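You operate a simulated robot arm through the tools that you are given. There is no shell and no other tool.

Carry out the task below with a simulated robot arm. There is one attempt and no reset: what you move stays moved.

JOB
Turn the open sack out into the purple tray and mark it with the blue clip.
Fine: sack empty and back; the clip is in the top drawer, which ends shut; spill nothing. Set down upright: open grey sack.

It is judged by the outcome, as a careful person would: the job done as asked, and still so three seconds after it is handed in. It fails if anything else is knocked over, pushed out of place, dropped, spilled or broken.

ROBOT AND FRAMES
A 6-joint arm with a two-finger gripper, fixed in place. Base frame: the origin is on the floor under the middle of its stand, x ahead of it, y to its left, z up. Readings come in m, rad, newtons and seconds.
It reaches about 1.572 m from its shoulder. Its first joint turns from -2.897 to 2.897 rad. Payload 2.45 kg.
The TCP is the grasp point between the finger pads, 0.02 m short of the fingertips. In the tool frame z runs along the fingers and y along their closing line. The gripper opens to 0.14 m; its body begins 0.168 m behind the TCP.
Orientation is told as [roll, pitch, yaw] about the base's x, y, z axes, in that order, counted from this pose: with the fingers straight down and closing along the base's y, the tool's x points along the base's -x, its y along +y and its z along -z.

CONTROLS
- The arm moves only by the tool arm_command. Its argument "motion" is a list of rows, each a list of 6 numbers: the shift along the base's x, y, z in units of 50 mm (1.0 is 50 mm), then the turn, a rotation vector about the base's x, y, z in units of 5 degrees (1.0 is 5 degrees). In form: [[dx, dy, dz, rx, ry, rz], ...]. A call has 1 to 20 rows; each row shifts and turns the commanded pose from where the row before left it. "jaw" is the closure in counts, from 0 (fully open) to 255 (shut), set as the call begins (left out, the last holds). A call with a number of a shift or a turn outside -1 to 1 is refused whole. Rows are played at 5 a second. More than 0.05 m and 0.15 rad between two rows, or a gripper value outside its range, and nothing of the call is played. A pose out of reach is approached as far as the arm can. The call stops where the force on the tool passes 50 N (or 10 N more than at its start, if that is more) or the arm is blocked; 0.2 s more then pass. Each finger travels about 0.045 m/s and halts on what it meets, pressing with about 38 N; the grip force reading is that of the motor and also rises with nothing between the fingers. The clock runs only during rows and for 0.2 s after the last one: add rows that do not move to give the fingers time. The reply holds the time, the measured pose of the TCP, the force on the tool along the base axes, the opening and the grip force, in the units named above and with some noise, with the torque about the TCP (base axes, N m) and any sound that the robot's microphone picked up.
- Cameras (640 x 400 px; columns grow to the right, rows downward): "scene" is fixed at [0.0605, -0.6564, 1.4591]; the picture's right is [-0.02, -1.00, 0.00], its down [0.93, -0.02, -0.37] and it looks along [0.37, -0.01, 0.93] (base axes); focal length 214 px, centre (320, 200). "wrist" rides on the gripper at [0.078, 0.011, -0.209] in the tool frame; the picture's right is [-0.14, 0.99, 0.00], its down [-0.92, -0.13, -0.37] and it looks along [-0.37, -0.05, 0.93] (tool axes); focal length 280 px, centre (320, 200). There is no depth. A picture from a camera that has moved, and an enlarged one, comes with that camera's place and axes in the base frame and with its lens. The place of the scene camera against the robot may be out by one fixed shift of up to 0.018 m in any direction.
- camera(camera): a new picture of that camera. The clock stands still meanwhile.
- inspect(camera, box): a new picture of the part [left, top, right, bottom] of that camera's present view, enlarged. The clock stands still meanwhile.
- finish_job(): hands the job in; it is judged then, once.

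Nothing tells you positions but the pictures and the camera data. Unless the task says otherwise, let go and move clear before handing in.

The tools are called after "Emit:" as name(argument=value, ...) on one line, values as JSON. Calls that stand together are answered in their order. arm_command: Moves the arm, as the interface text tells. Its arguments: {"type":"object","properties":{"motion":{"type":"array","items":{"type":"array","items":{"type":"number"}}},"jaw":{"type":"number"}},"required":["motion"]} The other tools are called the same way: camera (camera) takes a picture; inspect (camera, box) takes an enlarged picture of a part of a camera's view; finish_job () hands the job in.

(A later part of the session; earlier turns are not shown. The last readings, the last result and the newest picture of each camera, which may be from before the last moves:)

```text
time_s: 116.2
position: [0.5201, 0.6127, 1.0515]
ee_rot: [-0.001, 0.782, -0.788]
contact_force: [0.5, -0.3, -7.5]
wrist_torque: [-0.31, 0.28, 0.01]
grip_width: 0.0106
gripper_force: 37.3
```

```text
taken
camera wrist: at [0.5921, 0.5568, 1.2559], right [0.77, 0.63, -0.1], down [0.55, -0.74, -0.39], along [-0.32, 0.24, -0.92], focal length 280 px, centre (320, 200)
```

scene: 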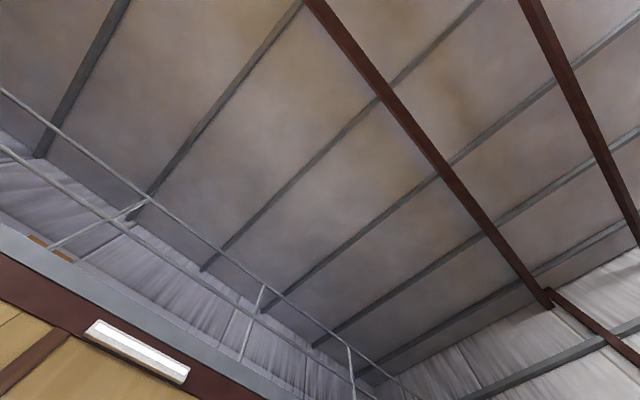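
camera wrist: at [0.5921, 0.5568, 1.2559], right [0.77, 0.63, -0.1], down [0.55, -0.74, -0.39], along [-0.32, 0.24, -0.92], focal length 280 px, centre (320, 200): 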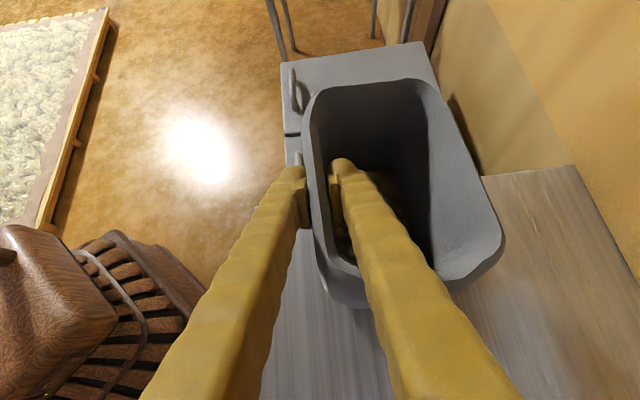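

The sack is lifted cleanly (about 0.77 kg, level). Raising it to clear the tray and moving part of the way.

Emit:
arm_command(motion=[[0, 0, 0.4, 0, 0, 0], [0, 0, 0.4, 0, 0, 0], [0, 0, 0.4, 0, 0, 0], [0, 0, 0.4, 0, 0, 0], [0.3, -0.3, 0, 0, 0, 0], [0.4, -0.4, 0, 0, 0, 0], [0.4, -0.4, 0, 0, 0, 0], [0.4, -0.4, 0, 0, 0, 0], [0.4, -0.4, 0, 0, 0, 0], [0.3, -0.3, 0, 0, 0, 0], [0, 0, 0, 0, 0, 0], [0, 0, 0, 0, 0, 0]])

Emit:
camera(camera="wrist")

```text
time_s: 118.8
position: [0.6299, 0.5025, 1.1317]
ee_rot: [-0.002, 0.783, -0.787]
contact_force: [-1.3, 0.0, -8.2]
wrist_torque: [-0.31, 0.25, -0.01]
grip_width: 0.0112
gripper_force: 37.8
```

```text
taken
camera wrist: at [0.7027, 0.4478, 1.3348], right [0.77, 0.63, -0.1], down [0.55, -0.74, -0.39], along [-0.32, 0.24, -0.92], focal length 280 px, centre (320, 200)
```

wrist: 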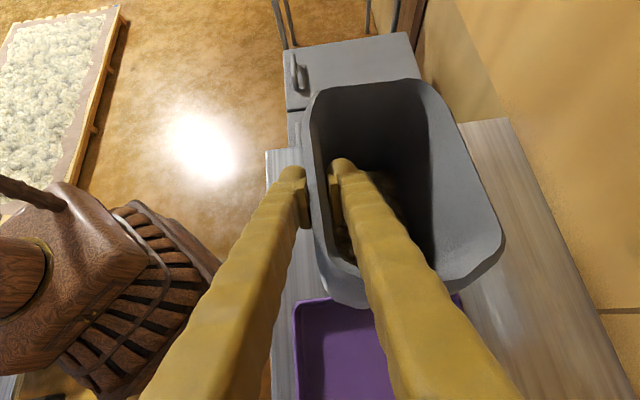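

Holding steady. Now starting a slow tilt while moving on over the tray, checking for slip.

Emit:
arm_command(motion=[[0.3, -0.3, 0, -0.5, -0.5, 0], [0.3, -0.3, 0, -0.5, -0.5, 0], [0.3, -0.3, 0, -0.5, -0.5, 0], [0.3, -0.3, 0, -0.5, -0.5, 0], [0.3, -0.3, 0, -0.5, -0.5, 0], [0.3, -0.3, 0, -0.5, -0.5, 0], [0, 0, 0, 0, 0, 0], [0, 0, 0, 0, 0, 0]])

Emit:
camera(camera="wrist")

```text
time_s: 120.6
position: [0.7212, 0.4124, 1.131]
ee_rot: [0.001, 0.413, -0.787]
contact_force: [0.5, 0.1, -6.9]
wrist_torque: [-0.07, 0.4, 0.01]
grip_width: 0.011
gripper_force: 38.3
```

```text
taken
camera wrist: at [0.7367, 0.4135, 1.3541], right [0.79, 0.61, -0.06], down [0.61, -0.79, -0.03], along [-0.06, -0.01, -1.0], focal length 280 px, centre (320, 200)
```

wrist: 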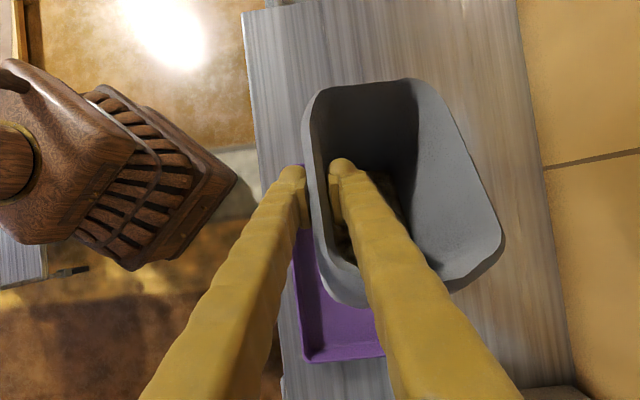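

No slip so far. Continuing to ~46° tilt over the tray.

Emit:
arm_command(motion=[[0.226, -0.226, 0, -0.5, -0.5, 0], [0.226, -0.226, 0, -0.5, -0.5, 0], [0.226, -0.226, 0, -0.5, -0.5, 0], [0.226, -0.226, 0, -0.5, -0.5, 0], [0.226, -0.226, 0, -0.5, -0.5, 0], [0.226, -0.226, 0, -0.5, -0.5, 0], [0.226, -0.226, 0, -0.5, -0.5, 0], [0, 0, 0, 0, 0, 0], [0, 0, 0, 0, 0, 0]])

Emit:
camera(camera="wrist")

```text
time_s: 122.6
position: [0.7993, 0.3336, 1.1329]
ee_rot: [0.0, -0.019, -0.787]
contact_force: [-0.2, 1.0, -8.1]
wrist_torque: [0.07, 0.57, -0.01]
grip_width: 0.0112
gripper_force: 37.8
```

```text
taken
camera wrist: at [0.7478, 0.4006, 1.3394], right [0.8, 0.6, 0.0], down [0.55, -0.74, 0.39], along [0.23, -0.31, -0.92], focal length 280 px, centre (320, 200)
```

wrist: 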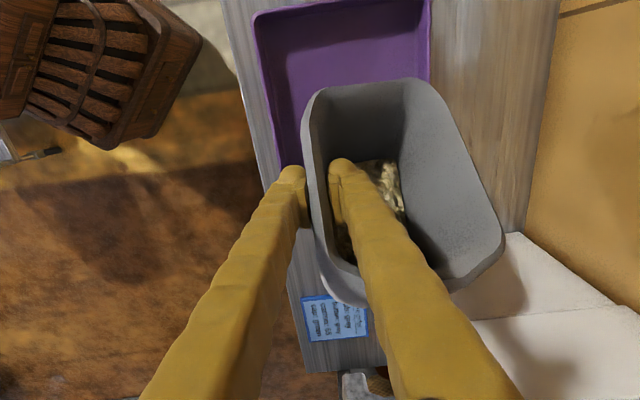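

No slip at 46°, and the contents show at the mouth. Tilting on slowly while lowering slightly toward the tray.

Emit:
arm_command(motion=[[0, 0, -0.1, -0.4, -0.4, 0], [0, 0, -0.1, -0.4, -0.4, 0], [0, 0, -0.1, -0.4, -0.4, 0], [0, 0, -0.12, -0.4, -0.4, 0], [0, 0, -0.12, -0.4, -0.4, 0], [0, 0, -0.12, -0.4, -0.4, 0], [0, 0, -0.12, -0.4, -0.4, 0], [0, 0, 0, 0, 0, 0]])

Emit:
camera(camera="wrist")

```text
time_s: 124.4
position: [0.7993, 0.333, 1.094]
ee_rot: [0.002, -0.365, -0.788]
contact_force: [0.2, -0.1, -8.1]
wrist_torque: [0.13, 0.66, 0.01]
grip_width: 0.0113
gripper_force: 38.1
```

```text
taken
camera wrist: at [0.7019, 0.4471, 1.2606], right [0.79, 0.61, 0.05], down [0.42, -0.61, 0.67], along [0.44, -0.51, -0.74], focal length 280 px, centre (320, 200)
```

wrist: 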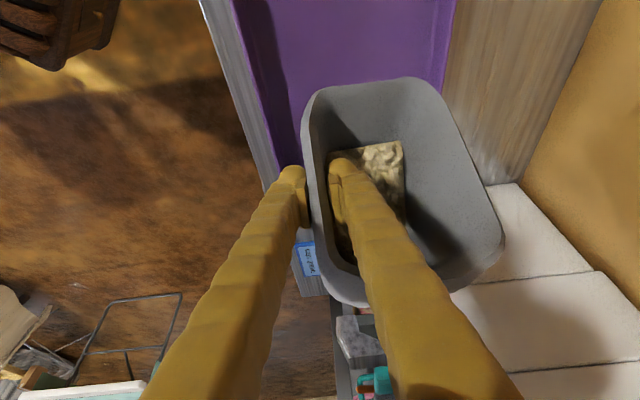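

Still firm at 66°, nothing has flowed yet. Continuing to 90°.

Emit:
arm_command(motion=[[0, 0, -0.13, -0.3, -0.3, 0], [0, 0, -0.13, -0.3, -0.3, 0], [0, 0, -0.13, -0.3, -0.3, 0], [0, 0, -0.13, -0.3, -0.3, 0], [0, 0, -0.13, -0.3, -0.3, 0], [0, 0, -0.13, -0.3, -0.3, 0], [0, 0, -0.13, -0.3, -0.3, 0], [0, 0, -0.13, -0.3, -0.3, 0], [0, 0, 0, 0, 0, 0]])

Emit:
camera(camera="wrist")

```text
time_s: 126.4
position: [0.7998, 0.3332, 1.0404]
ee_rot: [0.003, -0.662, -0.785]
contact_force: [0.2, -0.2, -5.9]
wrist_torque: [0.16, 0.62, 0.02]
grip_width: 0.0114
gripper_force: 38.0
```

```text
taken
camera wrist: at [0.6727, 0.4774, 1.1574], right [0.78, 0.62, 0.09], down [0.26, -0.45, 0.86], along [0.57, -0.64, -0.51], focal length 280 px, centre (320, 200)
```

wrist: 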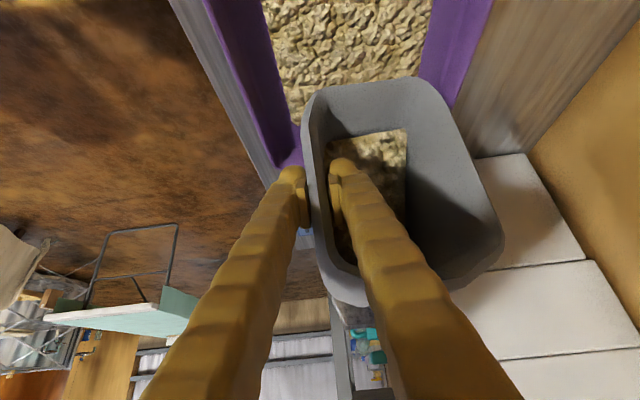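

The contents are pouring into the tray (weight dropped ~2 N). Continuing slowly to ~100° and waiting for the flow.

Emit:
arm_command(motion=[[0, 0, 0, -0.3, -0.3, 0], [0, 0, 0, -0.3, -0.3, 0], [0, 0, 0, -0.3, -0.3, 0], [0, 0, 0, 0, 0, 0], [0, 0, 0, -0.3, -0.3, 0], [0, 0, 0, -0.3, -0.3, 0], [0, 0, 0, -0.3, -0.3, 0], [0, 0, 0, 0, 0, 0], [0, 0, 0, -0.3, -0.3, 0], [0, 0, 0, -0.3, -0.3, 0], [0, 0, 0, 0, 0, 0], [0, 0, 0, 0, 0, 0]])

Emit:
camera(camera="wrist")

```text
time_s: 129.0
position: [0.7999, 0.3328, 1.0411]
ee_rot: [0.002, -0.957, -0.788]
contact_force: [-0.1, 0.1, -1.5]
wrist_torque: [0.04, 0.19, -0.01]
grip_width: 0.0109
gripper_force: 37.1
```

```text
taken
camera wrist: at [0.6535, 0.4953, 1.0977], right [0.76, 0.64, 0.11], down [0.07, -0.25, 0.96], along [0.65, -0.72, -0.24], focal length 280 px, centre (320, 200)
```

wrist: 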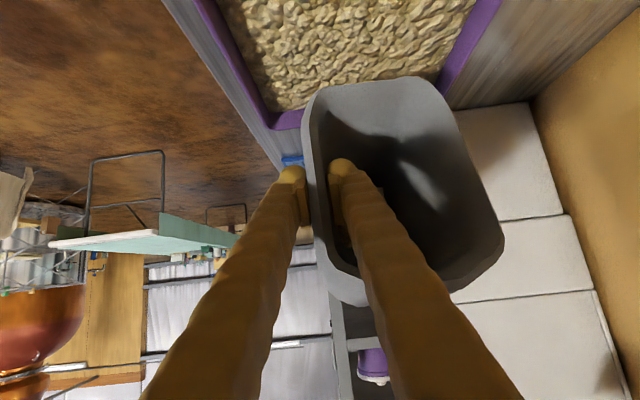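

The sack looks empty (weight now ~1.5 N). I'll tip further to ~130° to shake out any remainder.

Emit:
arm_command(motion=[[0, 0, 0.05, -0.4, -0.4, 0], [0, 0, 0.05, -0.4, -0.4, 0], [0, 0, 0.05, -0.4, -0.4, 0], [0, 0, 0.05, -0.4, -0.4, 0], [0, 0, 0.05, -0.4, -0.4, 0], [0, 0, 0.05, -0.4, -0.4, 0], [0, 0, 0.05, -0.4, -0.4, 0], [0, 0, 0.05, -0.4, -0.4, 0], [0, 0, 0.05, -0.4, -0.4, 0], [0, 0, 0.05, -0.4, -0.4, 0], [0, 0, 0, 0, 0, 0], [0, 0, 0, 0, 0, 0], [0, 0, 0, 0, 0, 0], [0, 0, 0, 0, 0, 0]])

Emit:
camera(camera="wrist")

Emit:
inspect(camera="wrist", box=[290, 60, 520, 320])

```text
time_s: 132.0
position: [0.7988, 0.3331, 1.0666]
ee_rot: [0.01, -1.451, -0.795]
contact_force: [-0.2, -0.1, -0.5]
wrist_torque: [0.03, 0.09, -0.01]
grip_width: 0.0106
gripper_force: 37.8
```

```text
taken
camera wrist: at [0.6526, 0.4961, 1.0136], right [0.71, 0.69, 0.14], down [-0.27, 0.09, 0.96], along [0.65, -0.72, 0.25], focal length 280 px, centre (320, 200)
```

wrist: 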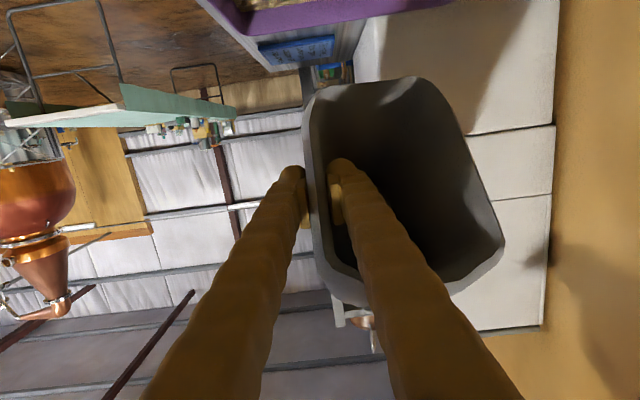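

```text
1.54 times, centred on (405, 190) of wrist
camera zoom: at [0.6526, 0.4961, 1.0136], right [0.71, 0.69, 0.14], down [-0.27, 0.09, 0.96], along [0.65, -0.72, 0.25], focal length 431 px, centre (189, 215)
```

zoom: 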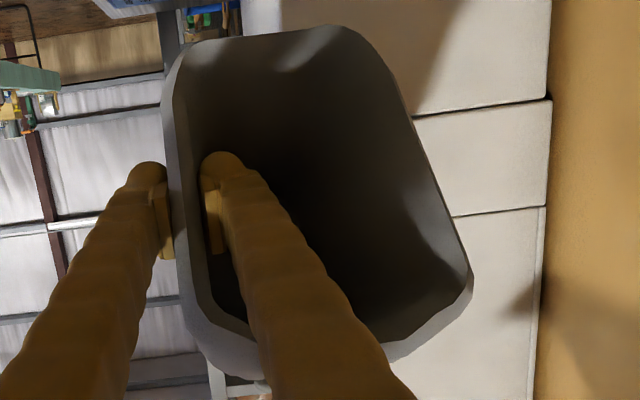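

The sack is empty. Rotating it back upright and carrying it back to its original spot.

Emit:
arm_command(motion=[[0, 0, 0.08, 0.5, 0.5, 0], [0, 0, 0.08, 0.5, 0.5, 0], [0, 0, 0.08, 0.5, 0.5, 0], [0, 0, 0.08, 0.5, 0.5, 0], [0, 0, 0.08, 0.5, 0.5, 0], [0, 0, 0.08, 0.5, 0.5, 0], [0, 0, 0.08, 0.5, 0.5, 0], [0, 0, 0.08, 0.5, 0.5, 0], [0, 0, 0.08, 0.5, 0.5, 0], [0, 0, 0.08, 0.5, 0.5, 0], [0, 0, 0.08, 0.5, 0.5, 0], [0, 0, 0.08, 0.5, 0.5, 0], [0, 0, 0.08, 0.5, 0.5, 0], [0, 0, 0.08, 0.5, 0.5, 0], [0, 0, 0.08, 0.5, 0.5, 0], [0, 0, 0.08, 0.5, 0.5, 0], [0, 0, 0, 0, 0, 0]])

Emit:
camera(camera="wrist")

```text
time_s: 135.6
position: [0.7994, 0.3315, 1.1291]
ee_rot: [0.003, -0.463, -0.788]
contact_force: [0.1, 0.0, 0.6]
wrist_torque: [0.01, 0.07, -0.02]
grip_width: 0.0108
gripper_force: 38.1
```

```text
taken
camera wrist: at [0.6906, 0.4575, 1.2824], right [0.79, 0.61, 0.06], down [0.37, -0.56, 0.74], along [0.49, -0.56, -0.67], focal length 280 px, centre (320, 200)
```

wrist: 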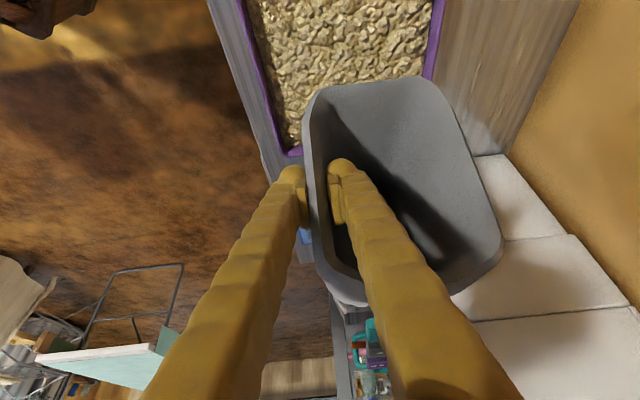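

Sack empty and still firmly held; tray is filled and nothing outside it. Moving back and finishing the upright turn.

Emit:
arm_command(motion=[[-0.24, 0.24, 0, 0.505, 0.505, 0], [-0.24, 0.24, 0, 0.505, 0.505, 0], [-0.24, 0.24, 0, 0.505, 0.505, 0], [-0.24, 0.24, 0, 0.505, 0.505, 0], [-0.24, 0.24, 0, 0.505, 0.505, 0], [-0.24, 0.24, 0, 0.505, 0.505, 0], [-0.24, 0.24, 0, 0.505, 0.505, 0], [-0.24, 0.24, 0, 0.505, 0.505, 0], [-0.24, 0.24, 0, 0.505, 0.505, 0], [-0.24, 0.24, 0, 0.505, 0.505, 0], [-0.24, 0.24, 0, 0.505, 0.505, 0], [-0.24, 0.24, 0, 0.505, 0.505, 0], [-0.24, 0.24, 0, 0.505, 0.505, 0], [-0.24, 0.24, 0, 0.505, 0.505, 0], [-0.24, 0.24, 0, 0.505, 0.505, 0], [-0.24, 0.24, 0, 0.505, 0.505, 0], [-0.24, 0.24, 0, 0.505, 0.505, 0], [-0.24, 0.24, 0, 0.505, 0.505, 0], [-0.24, 0.24, 0, 0.505, 0.505, 0], [-0.24, 0.24, 0, 0.505, 0.505, 0]])

Emit:
arm_command(motion=[[0, 0, 0, 0, 0, 0], [0, 0, 0, 0, 0, 0]])

Emit:
camera(camera="wrist")

```text
time_s: 139.8
position: [0.5598, 0.5744, 1.1301]
ee_rot: [0.0, 0.783, -0.787]
contact_force: [0.5, 0.6, -2.7]
wrist_torque: [0.0, 0.06, -0.01]
grip_width: 0.0107
gripper_force: 38.2
```

```text
time_s: 140.4
position: [0.5596, 0.5736, 1.13]
ee_rot: [0.0, 0.78, -0.786]
contact_force: [-0.2, 0.4, -0.5]
wrist_torque: [0.01, 0.03, 0.01]
grip_width: 0.0105
gripper_force: 37.6
```

```text
taken
camera wrist: at [0.6312, 0.5184, 1.3342], right [0.77, 0.63, -0.1], down [0.55, -0.74, -0.39], along [-0.32, 0.24, -0.92], focal length 280 px, centre (320, 200)
```

wrist: 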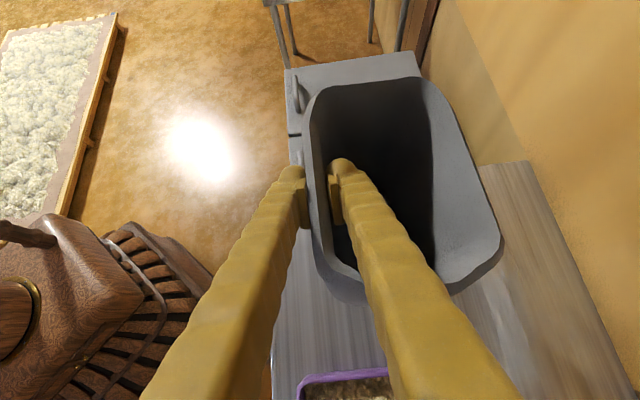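

Sack upright over its original spot (s≈−0.01). Lowering gently to the bench.

Emit:
arm_command(motion=[[0, 0, -0.4, 0, 0, 0], [0, 0, -0.4, 0, 0, 0], [0, 0, -0.4, 0, 0, 0], [0, 0, -0.3, 0, 0, 0], [0, 0, -0.1, 0, 0, 0], [0, 0, -0.1, 0, 0, 0], [0, 0, 0, 0, 0, 0]])

Emit:
arm_command(motion=[[0, 0, -0.06, 0, 0, 0], [0, 0, -0.06, 0, 0, 0], [0, 0, 0, 0, 0, 0]])

```text
time_s: 142.0
position: [0.5591, 0.5738, 1.0455]
ee_rot: [-0.001, 0.781, -0.788]
contact_force: [0.4, -0.5, -0.8]
wrist_torque: [-0.02, 0.02, 0.0]
grip_width: 0.0108
gripper_force: 37.4
```

```text
time_s: 142.8
position: [0.5592, 0.5735, 1.0392]
ee_rot: [0.0, 0.78, -0.786]
contact_force: [-0.8, 0.4, 2.6]
wrist_torque: [0.12, -0.13, 0.04]
grip_width: 0.0104
gripper_force: 37.8
```

Contact with the bench begins at 1.039. Pressing down a few mm so it sits flat.

Emit:
arm_command(motion=[[0, 0, -0.06, 0, 0, 0], [0, 0, 0, 0, 0, 0]])

Emit:
arm_command(motion=[[0, 0, -0.06, 0, 0, 0], [0, 0, 0, 0, 0, 0]])

Emit:
camera(camera="wrist")

```text
time_s: 143.4
position: [0.5596, 0.5736, 1.0364]
ee_rot: [-0.002, 0.778, -0.787]
contact_force: [-3.2, 2.0, 8.5]
wrist_torque: [0.07, -0.18, 0.09]
grip_width: 0.0107
gripper_force: 37.7
```

```text
time_s: 144.0
position: [0.5562, 0.5735, 1.0358]
ee_rot: [0.003, 0.782, -0.786]
contact_force: [-12.2, 13.5, 42.7]
wrist_torque: [0.2, -0.14, 0.16]
grip_width: 0.0109
gripper_force: 38.1
```

```text
taken
camera wrist: at [0.6295, 0.5182, 1.2378], right [0.77, 0.63, -0.1], down [0.55, -0.74, -0.39], along [-0.31, 0.25, -0.92], focal length 280 px, centre (320, 200)
```

wrist: 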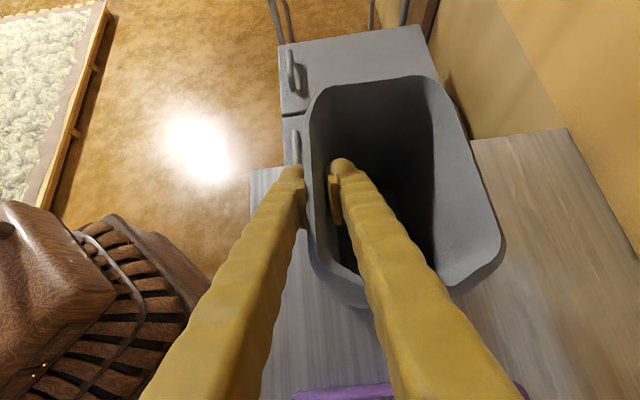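

It's firmly down now (42 N), so I'll ease up 3 mm to relieve the force, then release.

Emit:
arm_command(motion=[[0, 0, 0.07, 0, 0, 0], [0, 0, 0, 0, 0, 0]])

Emit:
arm_command(motion=[[0, 0, 0, 0, 0, 0], [0, 0, 0, 0, 0, 0], [0, 0, 0, 0, 0, 0], [0, 0, 0, 0, 0, 0]], jaw=140)

Emit:
camera(camera="wrist")

```text
time_s: 144.6
position: [0.5589, 0.5726, 1.035]
ee_rot: [-0.004, 0.779, -0.791]
contact_force: [0.5, -0.4, -0.9]
wrist_torque: [-0.07, 0.05, 0.01]
grip_width: 0.0107
gripper_force: 37.2
```

```text
time_s: 145.6
position: [0.559, 0.5736, 1.036]
ee_rot: [-0.001, 0.78, -0.787]
contact_force: [0.4, 0.2, 0.6]
wrist_torque: [0.02, 0.03, -0.02]
grip_width: 0.0631
gripper_force: 0.0
```

```text
taken
camera wrist: at [0.6304, 0.518, 1.24], right [0.77, 0.63, -0.1], down [0.55, -0.74, -0.39], along [-0.32, 0.24, -0.92], focal length 280 px, centre (320, 200)
```

wrist: 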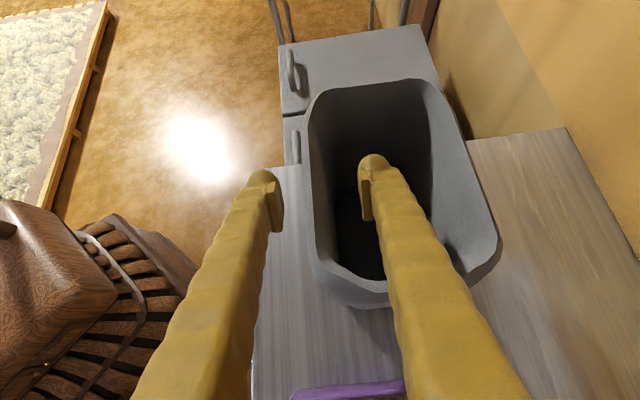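

Released and the sack stands by itself. Withdrawing along the tool axis.

Emit:
arm_command(motion=[[0.2, -0.2, 0.283, 0, 0, 0], [0.2, -0.2, 0.283, 0, 0, 0], [0.3, -0.3, 0.424, 0, 0, 0], [0.3, -0.3, 0.424, 0, 0, 0], [0.3, -0.3, 0.424, 0, 0, 0], [0.3, -0.3, 0.424, 0, 0, 0], [0.3, -0.3, 0.424, 0, 0, 0], [0, 0, 0.5, 0, 0, 0], [0, 0, 0, 0, 0, 0]])

Emit:
camera(camera="wrist")

```text
time_s: 147.6
position: [0.6528, 0.4767, 1.1941]
ee_rot: [-0.001, 0.779, -0.787]
contact_force: [0.0, 0.0, -0.2]
wrist_torque: [-0.02, -0.02, 0.01]
grip_width: 0.0632
gripper_force: 0.0
```

```text
taken
camera wrist: at [0.7251, 0.4223, 1.3983], right [0.77, 0.63, -0.1], down [0.55, -0.74, -0.39], along [-0.32, 0.24, -0.92], focal length 280 px, centre (320, 200)
```

wrist: 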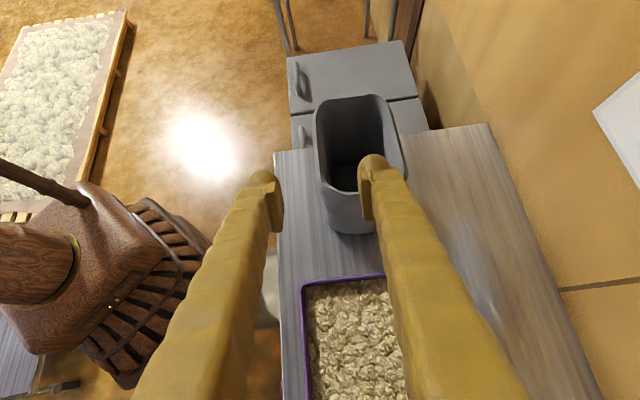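

The empty sack is back upright on its spot, and the tray holds the contents. Next the drawer: I'll swing out in front of the bench with the tool down, then turn it to point at the drawer front with jaws closing vertically.

Emit:
arm_command(motion=[[0, 0, 0.8, 0, 0, 0], [0.1286, -0.833, 0, -0.707, -0.707, 0], [0.1286, -0.833, 0, -0.707, -0.707, 0], [0.1286, -0.833, 0, -0.707, -0.707, 0], [0.1286, -0.833, 0, -0.707, -0.707, 0], [0.1286, -0.833, 0, -0.707, -0.707, 0], [0.1286, -0.833, 0, -0.707, -0.707, 0], [0.1286, -0.833, 0, -0.707, -0.707, 0], [0.1286, -0.833, 0, -0.707, -0.707, 0], [0.1286, -0.833, 0, -0.707, -0.707, 0], [0.1286, -0.833, 0, 0, 0, 0], [0.1286, -0.833, 0, 0, 0, 0], [0.1286, -0.833, 0, 0, 0, 0], [0.1286, -0.833, 0, 0, 0, 0], [0.1286, -0.833, 0, 0, 0, 0], [0, 0, 0, 0, 0, 0]])

Emit:
camera(camera="wrist")

```text
time_s: 151.0
position: [0.7415, -0.1055, 1.2357]
ee_rot: [-0.001, -0.003, -0.787]
contact_force: [0.1, -0.4, -0.1]
wrist_torque: [-0.04, -0.02, -0.01]
grip_width: 0.063
gripper_force: 0.1
```

```text
taken
camera wrist: at [0.6932, -0.0402, 1.4444], right [0.8, 0.6, 0.0], down [0.56, -0.74, 0.37], along [0.22, -0.3, -0.93], focal length 280 px, centre (320, 200)
```

wrist: 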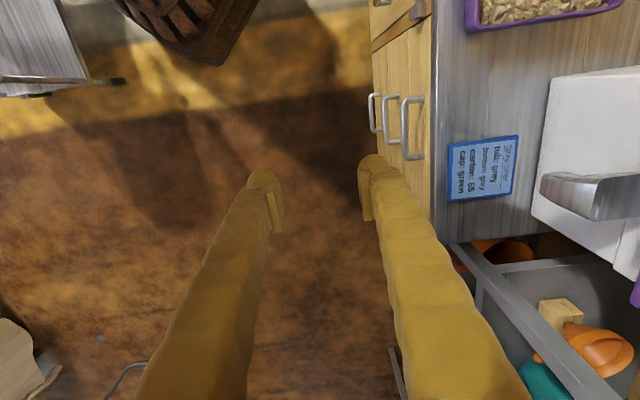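

The three drawer handles are visible on the front. Zooming to refine the top handle's position.

Emit:
inspect(camera="wrist", box=[350, 60, 480, 200])

Emit:
inspect(camera="wrist", box=[400, 0, 640, 220])

```text
2.86 times, centred on (415, 130) of wrist
camera zoom: at [0.6932, -0.0402, 1.4444], right [0.8, 0.6, 0.0], down [0.56, -0.74, 0.37], along [0.22, -0.3, -0.93], focal length 801 px, centre (49, 400)
```

zoom: 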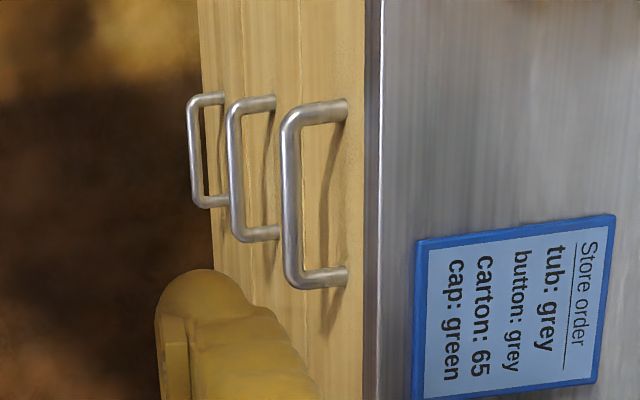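

```text
1.82 times, centred on (520, 110) of wrist
camera zoom: at [0.6932, -0.0402, 1.4444], right [0.8, 0.6, 0.0], down [0.56, -0.74, 0.37], along [0.22, -0.3, -0.93], focal length 510 px, centre (-44, 364)
```

zoom: 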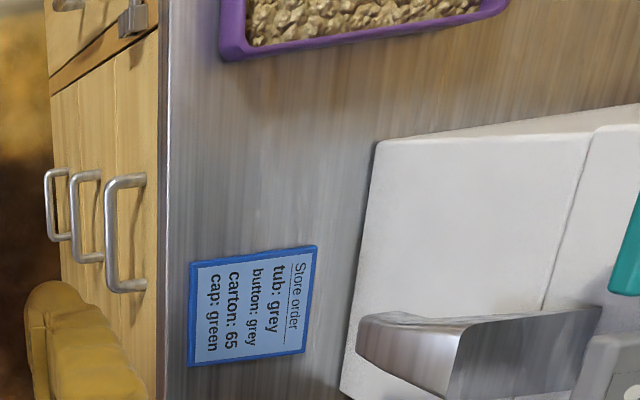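

Handle bar triangulates to s≈0.645, d≈0.654, z≈0.740 (drawer face at d≈0.70). Rotating the tool to point horizontally at the drawer.

Emit:
arm_command(motion=[[0, 0, -0.4, 0.707, -0.707, 0], [0, 0, -0.4, 0.707, -0.707, 0], [0, 0, -0.4, 0.707, -0.707, 0], [0, 0, -0.4, 0.707, -0.707, 0], [0, 0, -0.4, 0.707, -0.707, 0], [0, 0, -0.4, 0.707, -0.707, 0], [0, 0, -0.4, 0.707, -0.707, 0], [0, 0, -0.4, 0.707, -0.707, 0], [0, 0, -0.4, 0.707, -0.707, 0], [0, 0, -0.4, 0.707, -0.707, 0], [0, 0, 0, 0, 0, 0]])

Emit:
camera(camera="wrist")

```text
time_s: 153.4
position: [0.7429, -0.1065, 1.0358]
ee_rot: [0.874, -0.002, -0.789]
contact_force: [0.6, 0.0, -0.7]
wrist_torque: [0.02, 0.01, 0.0]
grip_width: 0.0631
gripper_force: 0.0
```

```text
taken
camera wrist: at [0.5793, -0.156, 1.1788], right [0.55, 0.35, 0.76], down [0.39, -0.91, 0.14], along [0.74, 0.22, -0.64], focal length 280 px, centre (320, 200)
```

wrist: 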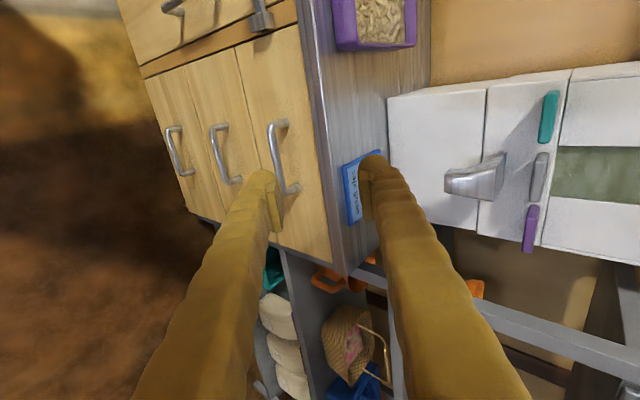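

Continuing to horizontal and lowering to handle height, well in front of the drawer.

Emit:
arm_command(motion=[[0.078, -0.078, -0.7, 0.707, -0.707, 0], [0.078, -0.078, -0.7, 0.707, -0.707, 0], [0.078, -0.078, -0.7, 0.707, -0.707, 0], [0.078, -0.078, -0.7, 0.707, -0.707, 0], [0.078, -0.078, -0.7, 0.707, -0.707, 0], [0.078, -0.078, -0.7, 0.707, -0.707, 0], [0.078, -0.078, -0.7, 0.707, -0.707, 0], [0.078, -0.078, -0.7, 0.707, -0.707, 0], [0, 0, -0.31, 0, 0, 0], [0, 0, 0, 0, 0, 0]])

Emit:
camera(camera="wrist")

```text
time_s: 155.6
position: [0.7756, -0.137, 0.7406]
ee_rot: [1.57, 0.002, -0.789]
contact_force: [-0.3, 1.2, 0.4]
wrist_torque: [0.01, -0.01, -0.01]
grip_width: 0.0634
gripper_force: 0.0
```

```text
taken
camera wrist: at [0.5712, -0.2259, 0.7511], right [0.1, -0.1, 0.99], down [0.39, -0.91, -0.13], along [0.92, 0.4, -0.05], focal length 280 px, centre (320, 200)
```

wrist: 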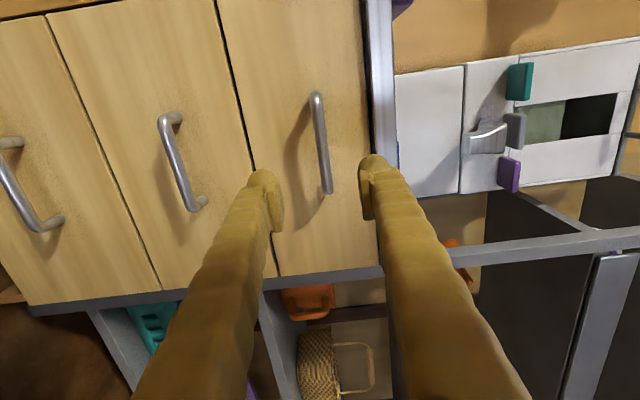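

The handle sits neatly between the fingers. Advancing toward it.

Emit:
arm_command(motion=[[0.4, 0.4, 0, 0, 0, 0], [0.4, 0.4, 0, 0, 0, 0], [0.4, 0.4, 0, 0, 0, 0], [0.4, 0.4, 0, 0, 0, 0], [0.4, 0.4, 0.02, 0, 0, 0], [0, 0, 0, 0, 0, 0]])

Emit:
camera(camera="wrist")

```text
time_s: 157.0
position: [0.8763, -0.0368, 0.7428]
ee_rot: [1.57, 0.001, -0.788]
contact_force: [0.1, -0.2, -0.3]
wrist_torque: [0.03, -0.03, -0.03]
grip_width: 0.0633
gripper_force: 0.2
```

```text
taken
camera wrist: at [0.6721, -0.1266, 0.7536], right [0.1, -0.1, 0.99], down [0.39, -0.91, -0.13], along [0.92, 0.4, -0.05], focal length 280 px, centre (320, 200)
```

wrist: 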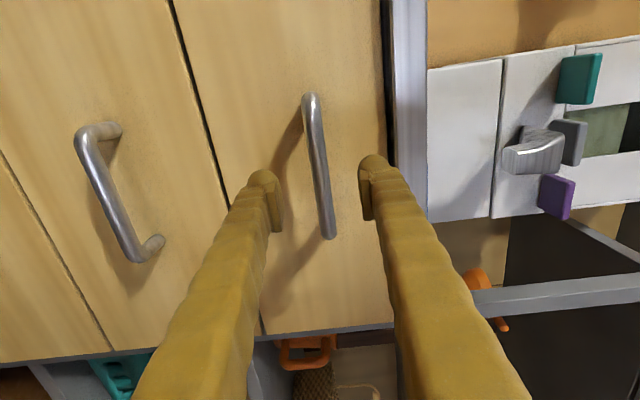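

Well lined up. Moving the last 6 cm around the bar and closing.

Emit:
arm_command(motion=[[0.29, 0.29, 0, 0, 0, 0], [0.29, 0.29, 0, 0, 0, 0], [0.28, 0.28, 0, 0, 0, 0], [0, 0, 0, 0, 0, 0]])

Emit:
camera(camera="wrist")

```text
time_s: 158.0
position: [0.9176, 0.0064, 0.7422]
ee_rot: [1.568, 0.0, -0.789]
contact_force: [0.3, 0.2, 0.1]
wrist_torque: [-0.02, 0.0, 0.01]
grip_width: 0.0632
gripper_force: 0.1
```

```text
taken
camera wrist: at [0.7149, -0.0834, 0.7539], right [0.1, -0.1, 0.99], down [0.39, -0.91, -0.13], along [0.92, 0.4, -0.05], focal length 280 px, centre (320, 200)
```

wrist: 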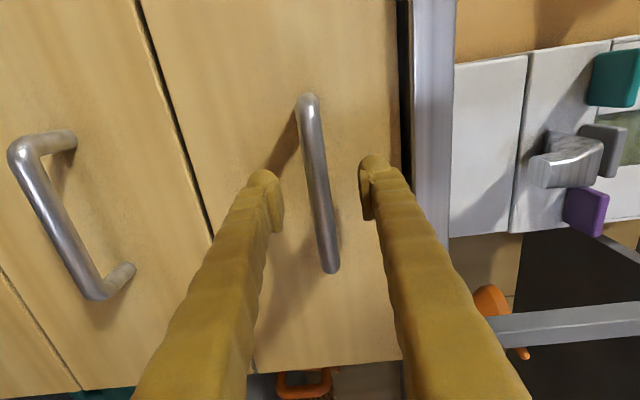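

Bar is between the pads. Closing the gripper on the handle.

Emit:
arm_command(motion=[[0, 0, 0, 0, 0, 0], [0, 0, 0, 0, 0, 0], [0, 0, 0, 0, 0, 0], [0, 0, 0, 0, 0, 0], [0, 0, 0, 0, 0, 0], [0, 0, 0, 0, 0, 0]], jaw=255)

Emit:
camera(camera="wrist")

```text
time_s: 159.4
position: [0.9201, 0.007, 0.7423]
ee_rot: [1.569, 0.002, -0.789]
contact_force: [-0.2, 1.0, 1.0]
wrist_torque: [-0.09, -0.13, 0.05]
grip_width: 0.0139
gripper_force: 39.6
```

```text
taken
camera wrist: at [0.7148, -0.0834, 0.7539], right [0.1, -0.1, 0.99], down [0.39, -0.91, -0.13], along [0.92, 0.4, -0.05], focal length 280 px, centre (320, 200)
```

wrist: 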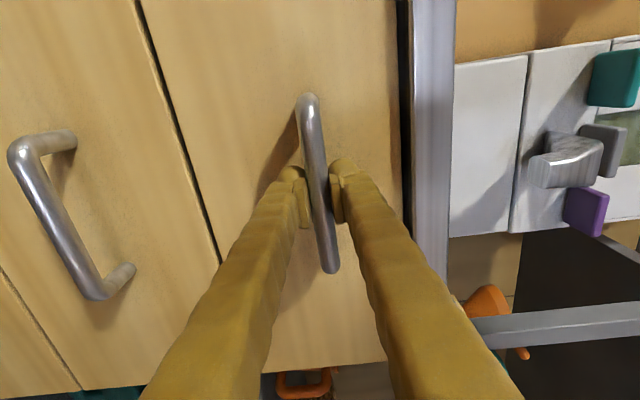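

Gripped the handle. Pulling the drawer out slowly.

Emit:
arm_command(motion=[[-0.2, -0.2, 0, 0, 0, 0], [-0.283, -0.283, 0, 0, 0, 0], [-0.283, -0.283, 0, 0, 0, 0], [-0.283, -0.283, 0, 0, 0, 0], [-0.283, -0.283, 0, 0, 0, 0], [0, 0, 0, 0, 0, 0]])

Emit:
camera(camera="wrist")

```text
time_s: 160.8
position: [0.8495, -0.0586, 0.7418]
ee_rot: [1.572, 0.001, -0.789]
contact_force: [25.2, -26.1, 18.7]
wrist_torque: [0.05, 0.03, -0.11]
grip_width: 0.0136
gripper_force: 40.0
```

```text
taken
camera wrist: at [0.6468, -0.1489, 0.7534], right [0.1, -0.1, 0.99], down [0.39, -0.91, -0.13], along [0.92, 0.4, -0.05], focal length 280 px, centre (320, 200)
```

wrist: 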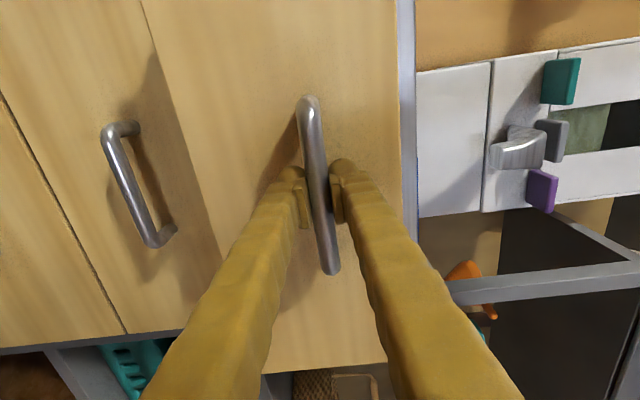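

The drawer has come out ~9 cm but there is a sideways force of ~36 N. I'll pause and re-read before continuing.

Emit:
arm_command(motion=[[0, 0, 0, 0, 0, 0], [0, 0, 0, 0, 0, 0]])

Emit:
inspect(camera="wrist", box=[200, 60, 460, 300])

```text
time_s: 161.4
position: [0.8505, -0.0582, 0.7425]
ee_rot: [1.571, 0.0, -0.79]
contact_force: [24.8, -26.2, 31.3]
wrist_torque: [0.07, 0.05, -0.08]
grip_width: 0.0135
gripper_force: 40.0
```

```text
1.67 times, centred on (330, 180) of wrist
camera zoom: at [0.6467, -0.1486, 0.7534], right [0.1, -0.1, 0.99], down [0.39, -0.91, -0.13], along [0.92, 0.4, -0.05], focal length 467 px, centre (303, 233)
```

zoom: 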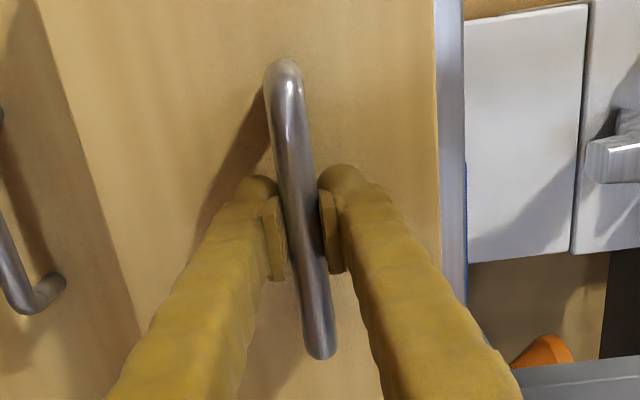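

The force persists, so I'm slightly off the rail line; easing the commanded pose a couple of millimetres in the direction of the push.

Emit:
arm_command(motion=[[0.02, -0.02, 0.03, 0, 0, 0], [0, 0, 0, 0, 0, 0]])

Emit:
arm_command(motion=[[0.02, -0.02, 0.03, 0, 0, 0], [0, 0, 0, 0, 0, 0]])

```text
time_s: 162.0
position: [0.8509, -0.0594, 0.743]
ee_rot: [1.569, 0.004, -0.786]
contact_force: [3.6, -4.0, 17.8]
wrist_torque: [-0.21, -0.19, -0.04]
grip_width: 0.0133
gripper_force: 39.9
```

```text
time_s: 162.6
position: [0.8526, -0.0599, 0.7424]
ee_rot: [1.567, 0.005, -0.785]
contact_force: [-25.1, 26.2, -15.4]
wrist_torque: [-0.16, -0.1, 0.14]
grip_width: 0.0137
gripper_force: 40.1
```

Now I know the stiffness; centring back and pulling on with a small correction per step.

Emit:
arm_command(motion=[[-0.017, 0.017, -0.015, 0, 0, 0], [-0.278, -0.288, 0.008, 0, 0, 0], [-0.278, -0.288, 0.008, 0, 0, 0], [0, 0, 0, 0, 0, 0]])

Emit:
arm_command(motion=[[-0.278, -0.288, 0.008, 0, 0, 0], [-0.278, -0.288, 0.008, 0, 0, 0], [0, 0, 0, 0, 0, 0]])

Emit:
camera(camera="wrist")

```text
time_s: 163.3
position: [0.8325, -0.0797, 0.7428]
ee_rot: [1.566, 0.005, -0.791]
contact_force: [1.0, -1.5, -3.4]
wrist_torque: [-0.27, -0.23, -0.35]
grip_width: 0.0135
gripper_force: 40.1
stopped in row 3: the force on the tool passed its limit at 52 N (the readings are from after the stop); the commanded pose is now the measured one
```

```text
time_s: 164.1
position: [0.8039, -0.1087, 0.7417]
ee_rot: [1.563, 0.004, -0.789]
contact_force: [0.9, -1.5, -30.7]
wrist_torque: [-0.36, -0.33, -0.12]
grip_width: 0.0136
gripper_force: 40.2
```

```text
taken
camera wrist: at [0.5996, -0.1983, 0.7554], right [0.11, -0.1, 0.99], down [0.39, -0.91, -0.13], along [0.92, 0.4, -0.06], focal length 280 px, centre (320, 200)
```

wrist: 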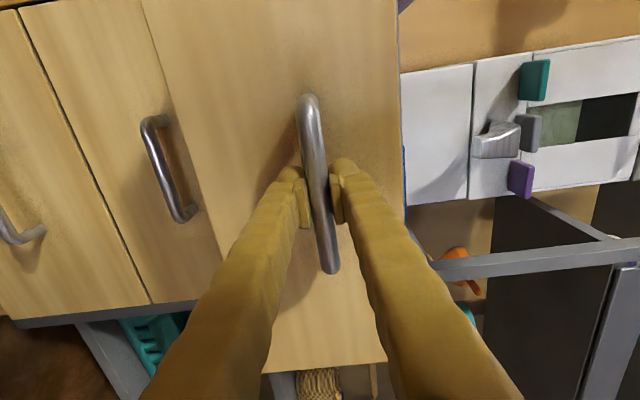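

Drawer out ~16 cm. Relieving the vertical force, then a little more pull.

Emit:
arm_command(motion=[[0, 0, -0.027, 0, 0, 0], [0, 0, 0, 0, 0, 0]])

Emit:
arm_command(motion=[[-0.2, -0.203, 0, 0, 0, 0], [-0.2, -0.203, 0, 0, 0, 0], [0, 0, 0, 0, 0, 0]])

Emit:
arm_command(motion=[[-0.2, -0.203, 0, 0, 0, 0], [-0.2, -0.203, 0, 0, 0, 0], [0, 0, 0, 0, 0, 0]])

```text
time_s: 164.7
position: [0.8043, -0.1082, 0.7425]
ee_rot: [1.567, 0.003, -0.788]
contact_force: [-5.6, 4.0, -20.1]
wrist_torque: [-0.27, -0.22, 0.07]
grip_width: 0.0134
gripper_force: 40.1
```

```text
time_s: 165.5
position: [0.7843, -0.1282, 0.7439]
ee_rot: [1.564, 0.005, -0.787]
contact_force: [-16.4, 18.2, -16.8]
wrist_torque: [-0.28, -0.31, -0.12]
grip_width: 0.0136
gripper_force: 39.5
```

```text
time_s: 166.3
position: [0.7648, -0.1476, 0.7423]
ee_rot: [1.567, 0.003, -0.787]
contact_force: [-23.1, 21.2, -21.7]
wrist_torque: [-0.25, -0.26, 0.2]
grip_width: 0.0134
gripper_force: 39.8
```

Drawer is out about 22 cm. Relieving forces and releasing the handle.

Emit:
arm_command(motion=[[-0.018, 0.018, -0.02, 0, 0, 0], [0, 0, 0, 0, 0, 0]])

Emit:
arm_command(motion=[[0, 0, 0, 0, 0, 0], [0, 0, 0, 0, 0, 0], [0, 0, 0, 0, 0, 0], [0, 0, 0, 0, 0, 0]], jaw=140)

Emit:
arm_command(motion=[[-0.3, -0.3, 0, 0, 0, 0], [-0.4, -0.4, 0, 0, 0, 0], [-0.4, -0.4, 0, 0, 0, 0], [0, 0, 0, 0, 0, 0]])

Emit:
camera(camera="wrist")

```text
time_s: 166.9
position: [0.7649, -0.1482, 0.7424]
ee_rot: [1.569, 0.003, -0.789]
contact_force: [-10.4, 12.7, -0.8]
wrist_torque: [-0.2, -0.16, 0.18]
grip_width: 0.0133
gripper_force: 39.3
```

```text
time_s: 167.9
position: [0.7645, -0.1465, 0.7425]
ee_rot: [1.566, 0.003, -0.79]
contact_force: [0.8, -0.2, -0.5]
wrist_torque: [0.01, -0.02, 0.01]
grip_width: 0.0634
gripper_force: 0.2
```

```text
time_s: 168.9
position: [0.7074, -0.2024, 0.7427]
ee_rot: [1.567, 0.005, -0.79]
contact_force: [0.3, 0.2, -0.4]
wrist_torque: [-0.01, 0.01, 0.01]
grip_width: 0.0631
gripper_force: 0.1
```

```text
taken
camera wrist: at [0.5037, -0.2934, 0.7545], right [0.1, -0.1, 0.99], down [0.39, -0.91, -0.13], along [0.92, 0.4, -0.06], focal length 280 px, centre (320, 200)
```

wrist: 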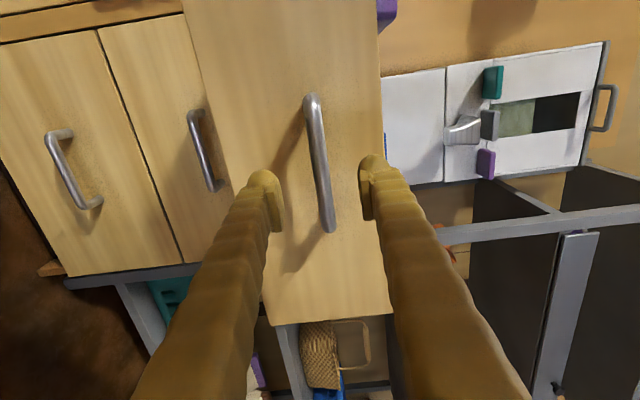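

Drawer is open. Rising and turning the tool down to look inside.

Emit:
arm_command(motion=[[0, 0, 0.9, 0, 0, 0], [0, 0, 0.9, 0, 0, 0], [0, 0, 0.7, -0.707, 0.707, 0], [0, 0, 0.7, -0.707, 0.707, 0], [0, 0, 0.5, -0.707, 0.707, 0], [0, 0, 0.5, -0.707, 0.707, 0], [0, 0, 0.5, -0.707, 0.707, 0], [0, 0, 0.5, -0.707, 0.707, 0], [0, 0, 0.5, -0.707, 0.707, 0], [0, 0, 0.5, -0.707, 0.707, 0], [0, 0, 0.5, -0.707, 0.707, 0], [0, 0, 0.5, -0.707, 0.707, 0], [0.2, 0.2, 0.2, -0.707, 0.707, 0], [0.2, 0.2, 0, -0.707, 0.707, 0], [0.2, 0.2, 0, -0.707, 0.707, 0], [0.2, 0.2, 0, -0.707, 0.707, 0], [0.2, 0.2, 0, -0.707, 0.707, 0], [0.2, 0.2, 0, -0.707, 0.707, 0], [0.2, 0.2, 0, -0.707, 0.707, 0], [0, 0, 0, -0.707, 0.707, 0]])

Emit:
camera(camera="wrist")

```text
time_s: 173.1
position: [0.7784, -0.1333, 1.1117]
ee_rot: [-0.004, -0.002, -0.79]
contact_force: [0.0, 0.9, 0.9]
wrist_torque: [0.02, -0.02, 0.01]
grip_width: 0.0629
gripper_force: 0.1
```

```text
taken
camera wrist: at [0.7303, -0.0671, 1.32], right [0.8, 0.6, 0.0], down [0.56, -0.74, 0.37], along [0.22, -0.3, -0.93], focal length 280 px, centre (320, 200)
```

wrist: 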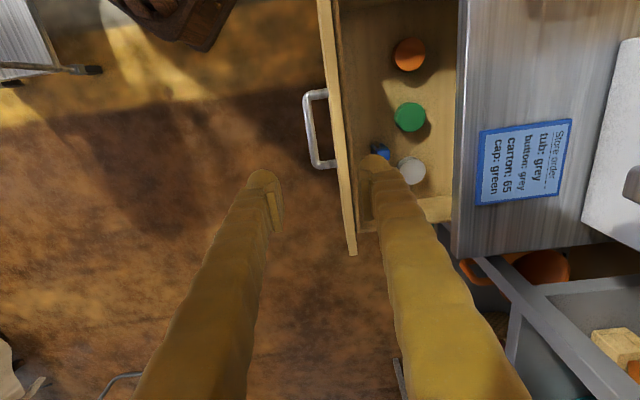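

Inside the drawer: orange, green and white round caps and a small blue object near the finger. Zooming in.

Emit:
inspect(camera="wrist", box=[320, 10, 480, 240])

Emit:
inspect(camera="wrist", box=[350, 120, 450, 220])

```text
1.74 times, centred on (400, 125) of wrist
camera zoom: at [0.7303, -0.0671, 1.32], right [0.8, 0.6, 0.0], down [0.56, -0.74, 0.37], along [0.22, -0.3, -0.93], focal length 488 px, centre (181, 330)
```

zoom: 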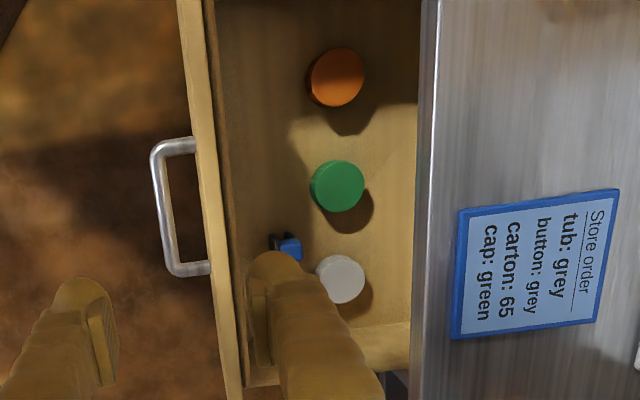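

```text
4.00 times, centred on (400, 170) of wrist
camera zoom: at [0.7303, -0.0671, 1.32], right [0.8, 0.6, 0.0], down [0.56, -0.74, 0.37], along [0.22, -0.3, -0.93], focal length 1122 px, centre (0, 320)
```

zoom: 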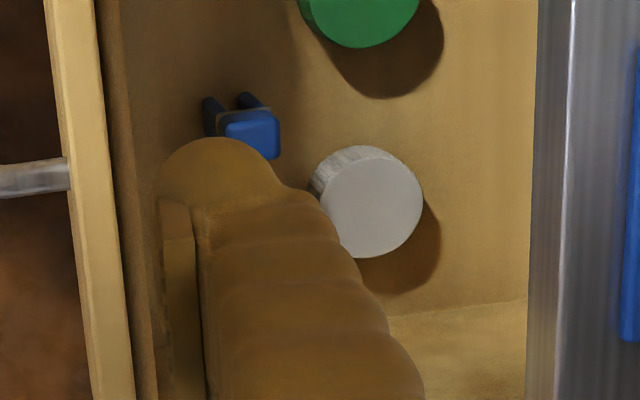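

The blue clip is a small block with two prongs on the drawer floor near (s 0.72, d 0.59). Moving for a clearer view of it between the fingers.

Emit:
arm_command(motion=[[0.5175, 0.4085, -0.4, 0, 0, 0], [0.5175, 0.4085, -0.4, 0, 0, 0], [0.5175, 0.4085, -0.4, 0, 0, 0], [0.5175, 0.4085, -0.4, 0, 0, 0], [0, 0, -0.6, 0, 0, 0], [0, 0, 0, 0, 0, 0]])

Emit:
camera(camera="wrist")

Emit:
inspect(camera="wrist", box=[260, 110, 400, 240])

```text
time_s: 174.5
position: [0.881, -0.0523, 1.0013]
ee_rot: [-0.005, -0.003, -0.792]
contact_force: [0.1, -0.2, -0.5]
wrist_torque: [0.0, -0.04, 0.0]
grip_width: 0.0633
gripper_force: 0.0
```

```text
taken
camera wrist: at [0.8334, 0.0141, 1.2096], right [0.8, 0.6, 0.0], down [0.56, -0.74, 0.37], along [0.22, -0.3, -0.93], focal length 280 px, centre (320, 200)
```

wrist: 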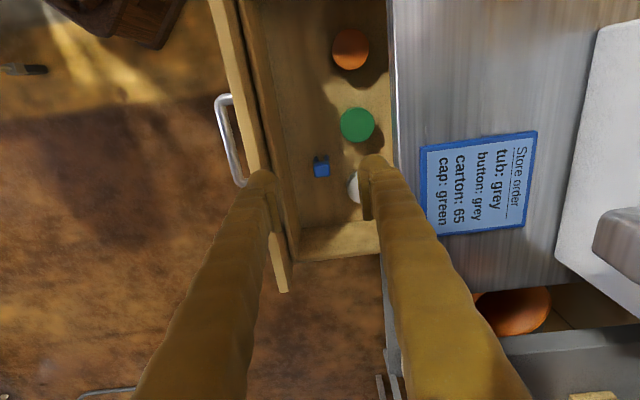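

```text
3.08 times, centred on (330, 175) of wrist
camera zoom: at [0.8334, 0.0141, 1.2096], right [0.8, 0.6, 0.0], down [0.56, -0.74, 0.37], along [0.22, -0.3, -0.93], focal length 863 px, centre (289, 277)
```

zoom: 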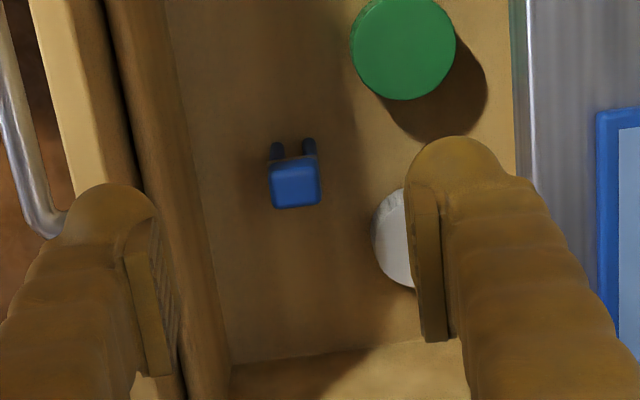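

The clip stands upright on its two prongs (head up) at about s 0.709, d 0.584, head z≈0.75. I'll narrow the jaw, move above it and descend part-way.

Emit:
arm_command(motion=[[0.332, -0.361, 0, 0, 0, 0], [0.332, -0.361, 0, 0, 0, 0], [0, 0, -0.6, 0, 0, 0], [0, 0, -0.6, 0, 0, 0], [0, 0, -0.6, 0, 0, 0], [0, 0, -0.6, 0, 0, 0], [0, 0, 0, 0, 0, 0]], jaw=165)

Emit:
camera(camera="wrist")

Emit:
inspect(camera="wrist", box=[250, 120, 400, 250])

```text
time_s: 176.1
position: [0.9167, -0.0877, 0.8797]
ee_rot: [-0.002, -0.003, -0.789]
contact_force: [-0.4, -0.8, -0.3]
wrist_torque: [0.0, 0.0, -0.02]
grip_width: 0.0492
gripper_force: 0.2
```

```text
taken
camera wrist: at [0.8684, -0.0207, 1.0887], right [0.8, 0.6, 0.0], down [0.56, -0.74, 0.37], along [0.22, -0.3, -0.93], focal length 280 px, centre (320, 200)
```

wrist: 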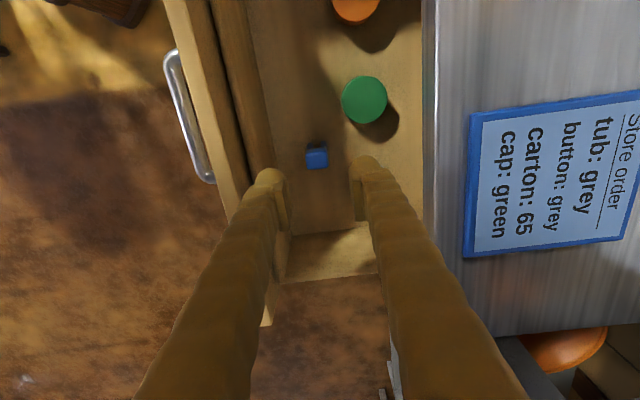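

```text
3.08 times, centred on (325, 185) of wrist
camera zoom: at [0.8684, -0.0207, 1.0887], right [0.8, 0.6, 0.0], down [0.56, -0.74, 0.37], along [0.22, -0.3, -0.93], focal length 863 px, centre (305, 246)
```

zoom: 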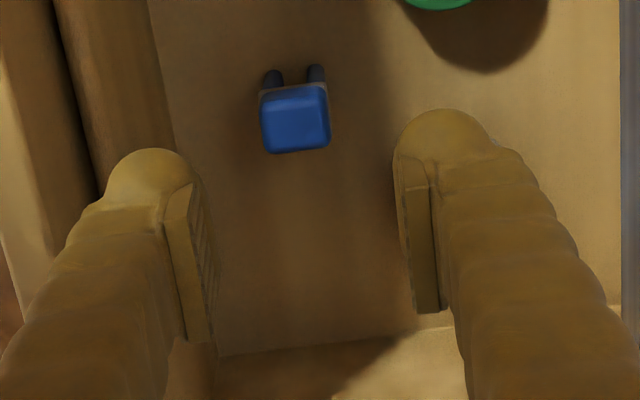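

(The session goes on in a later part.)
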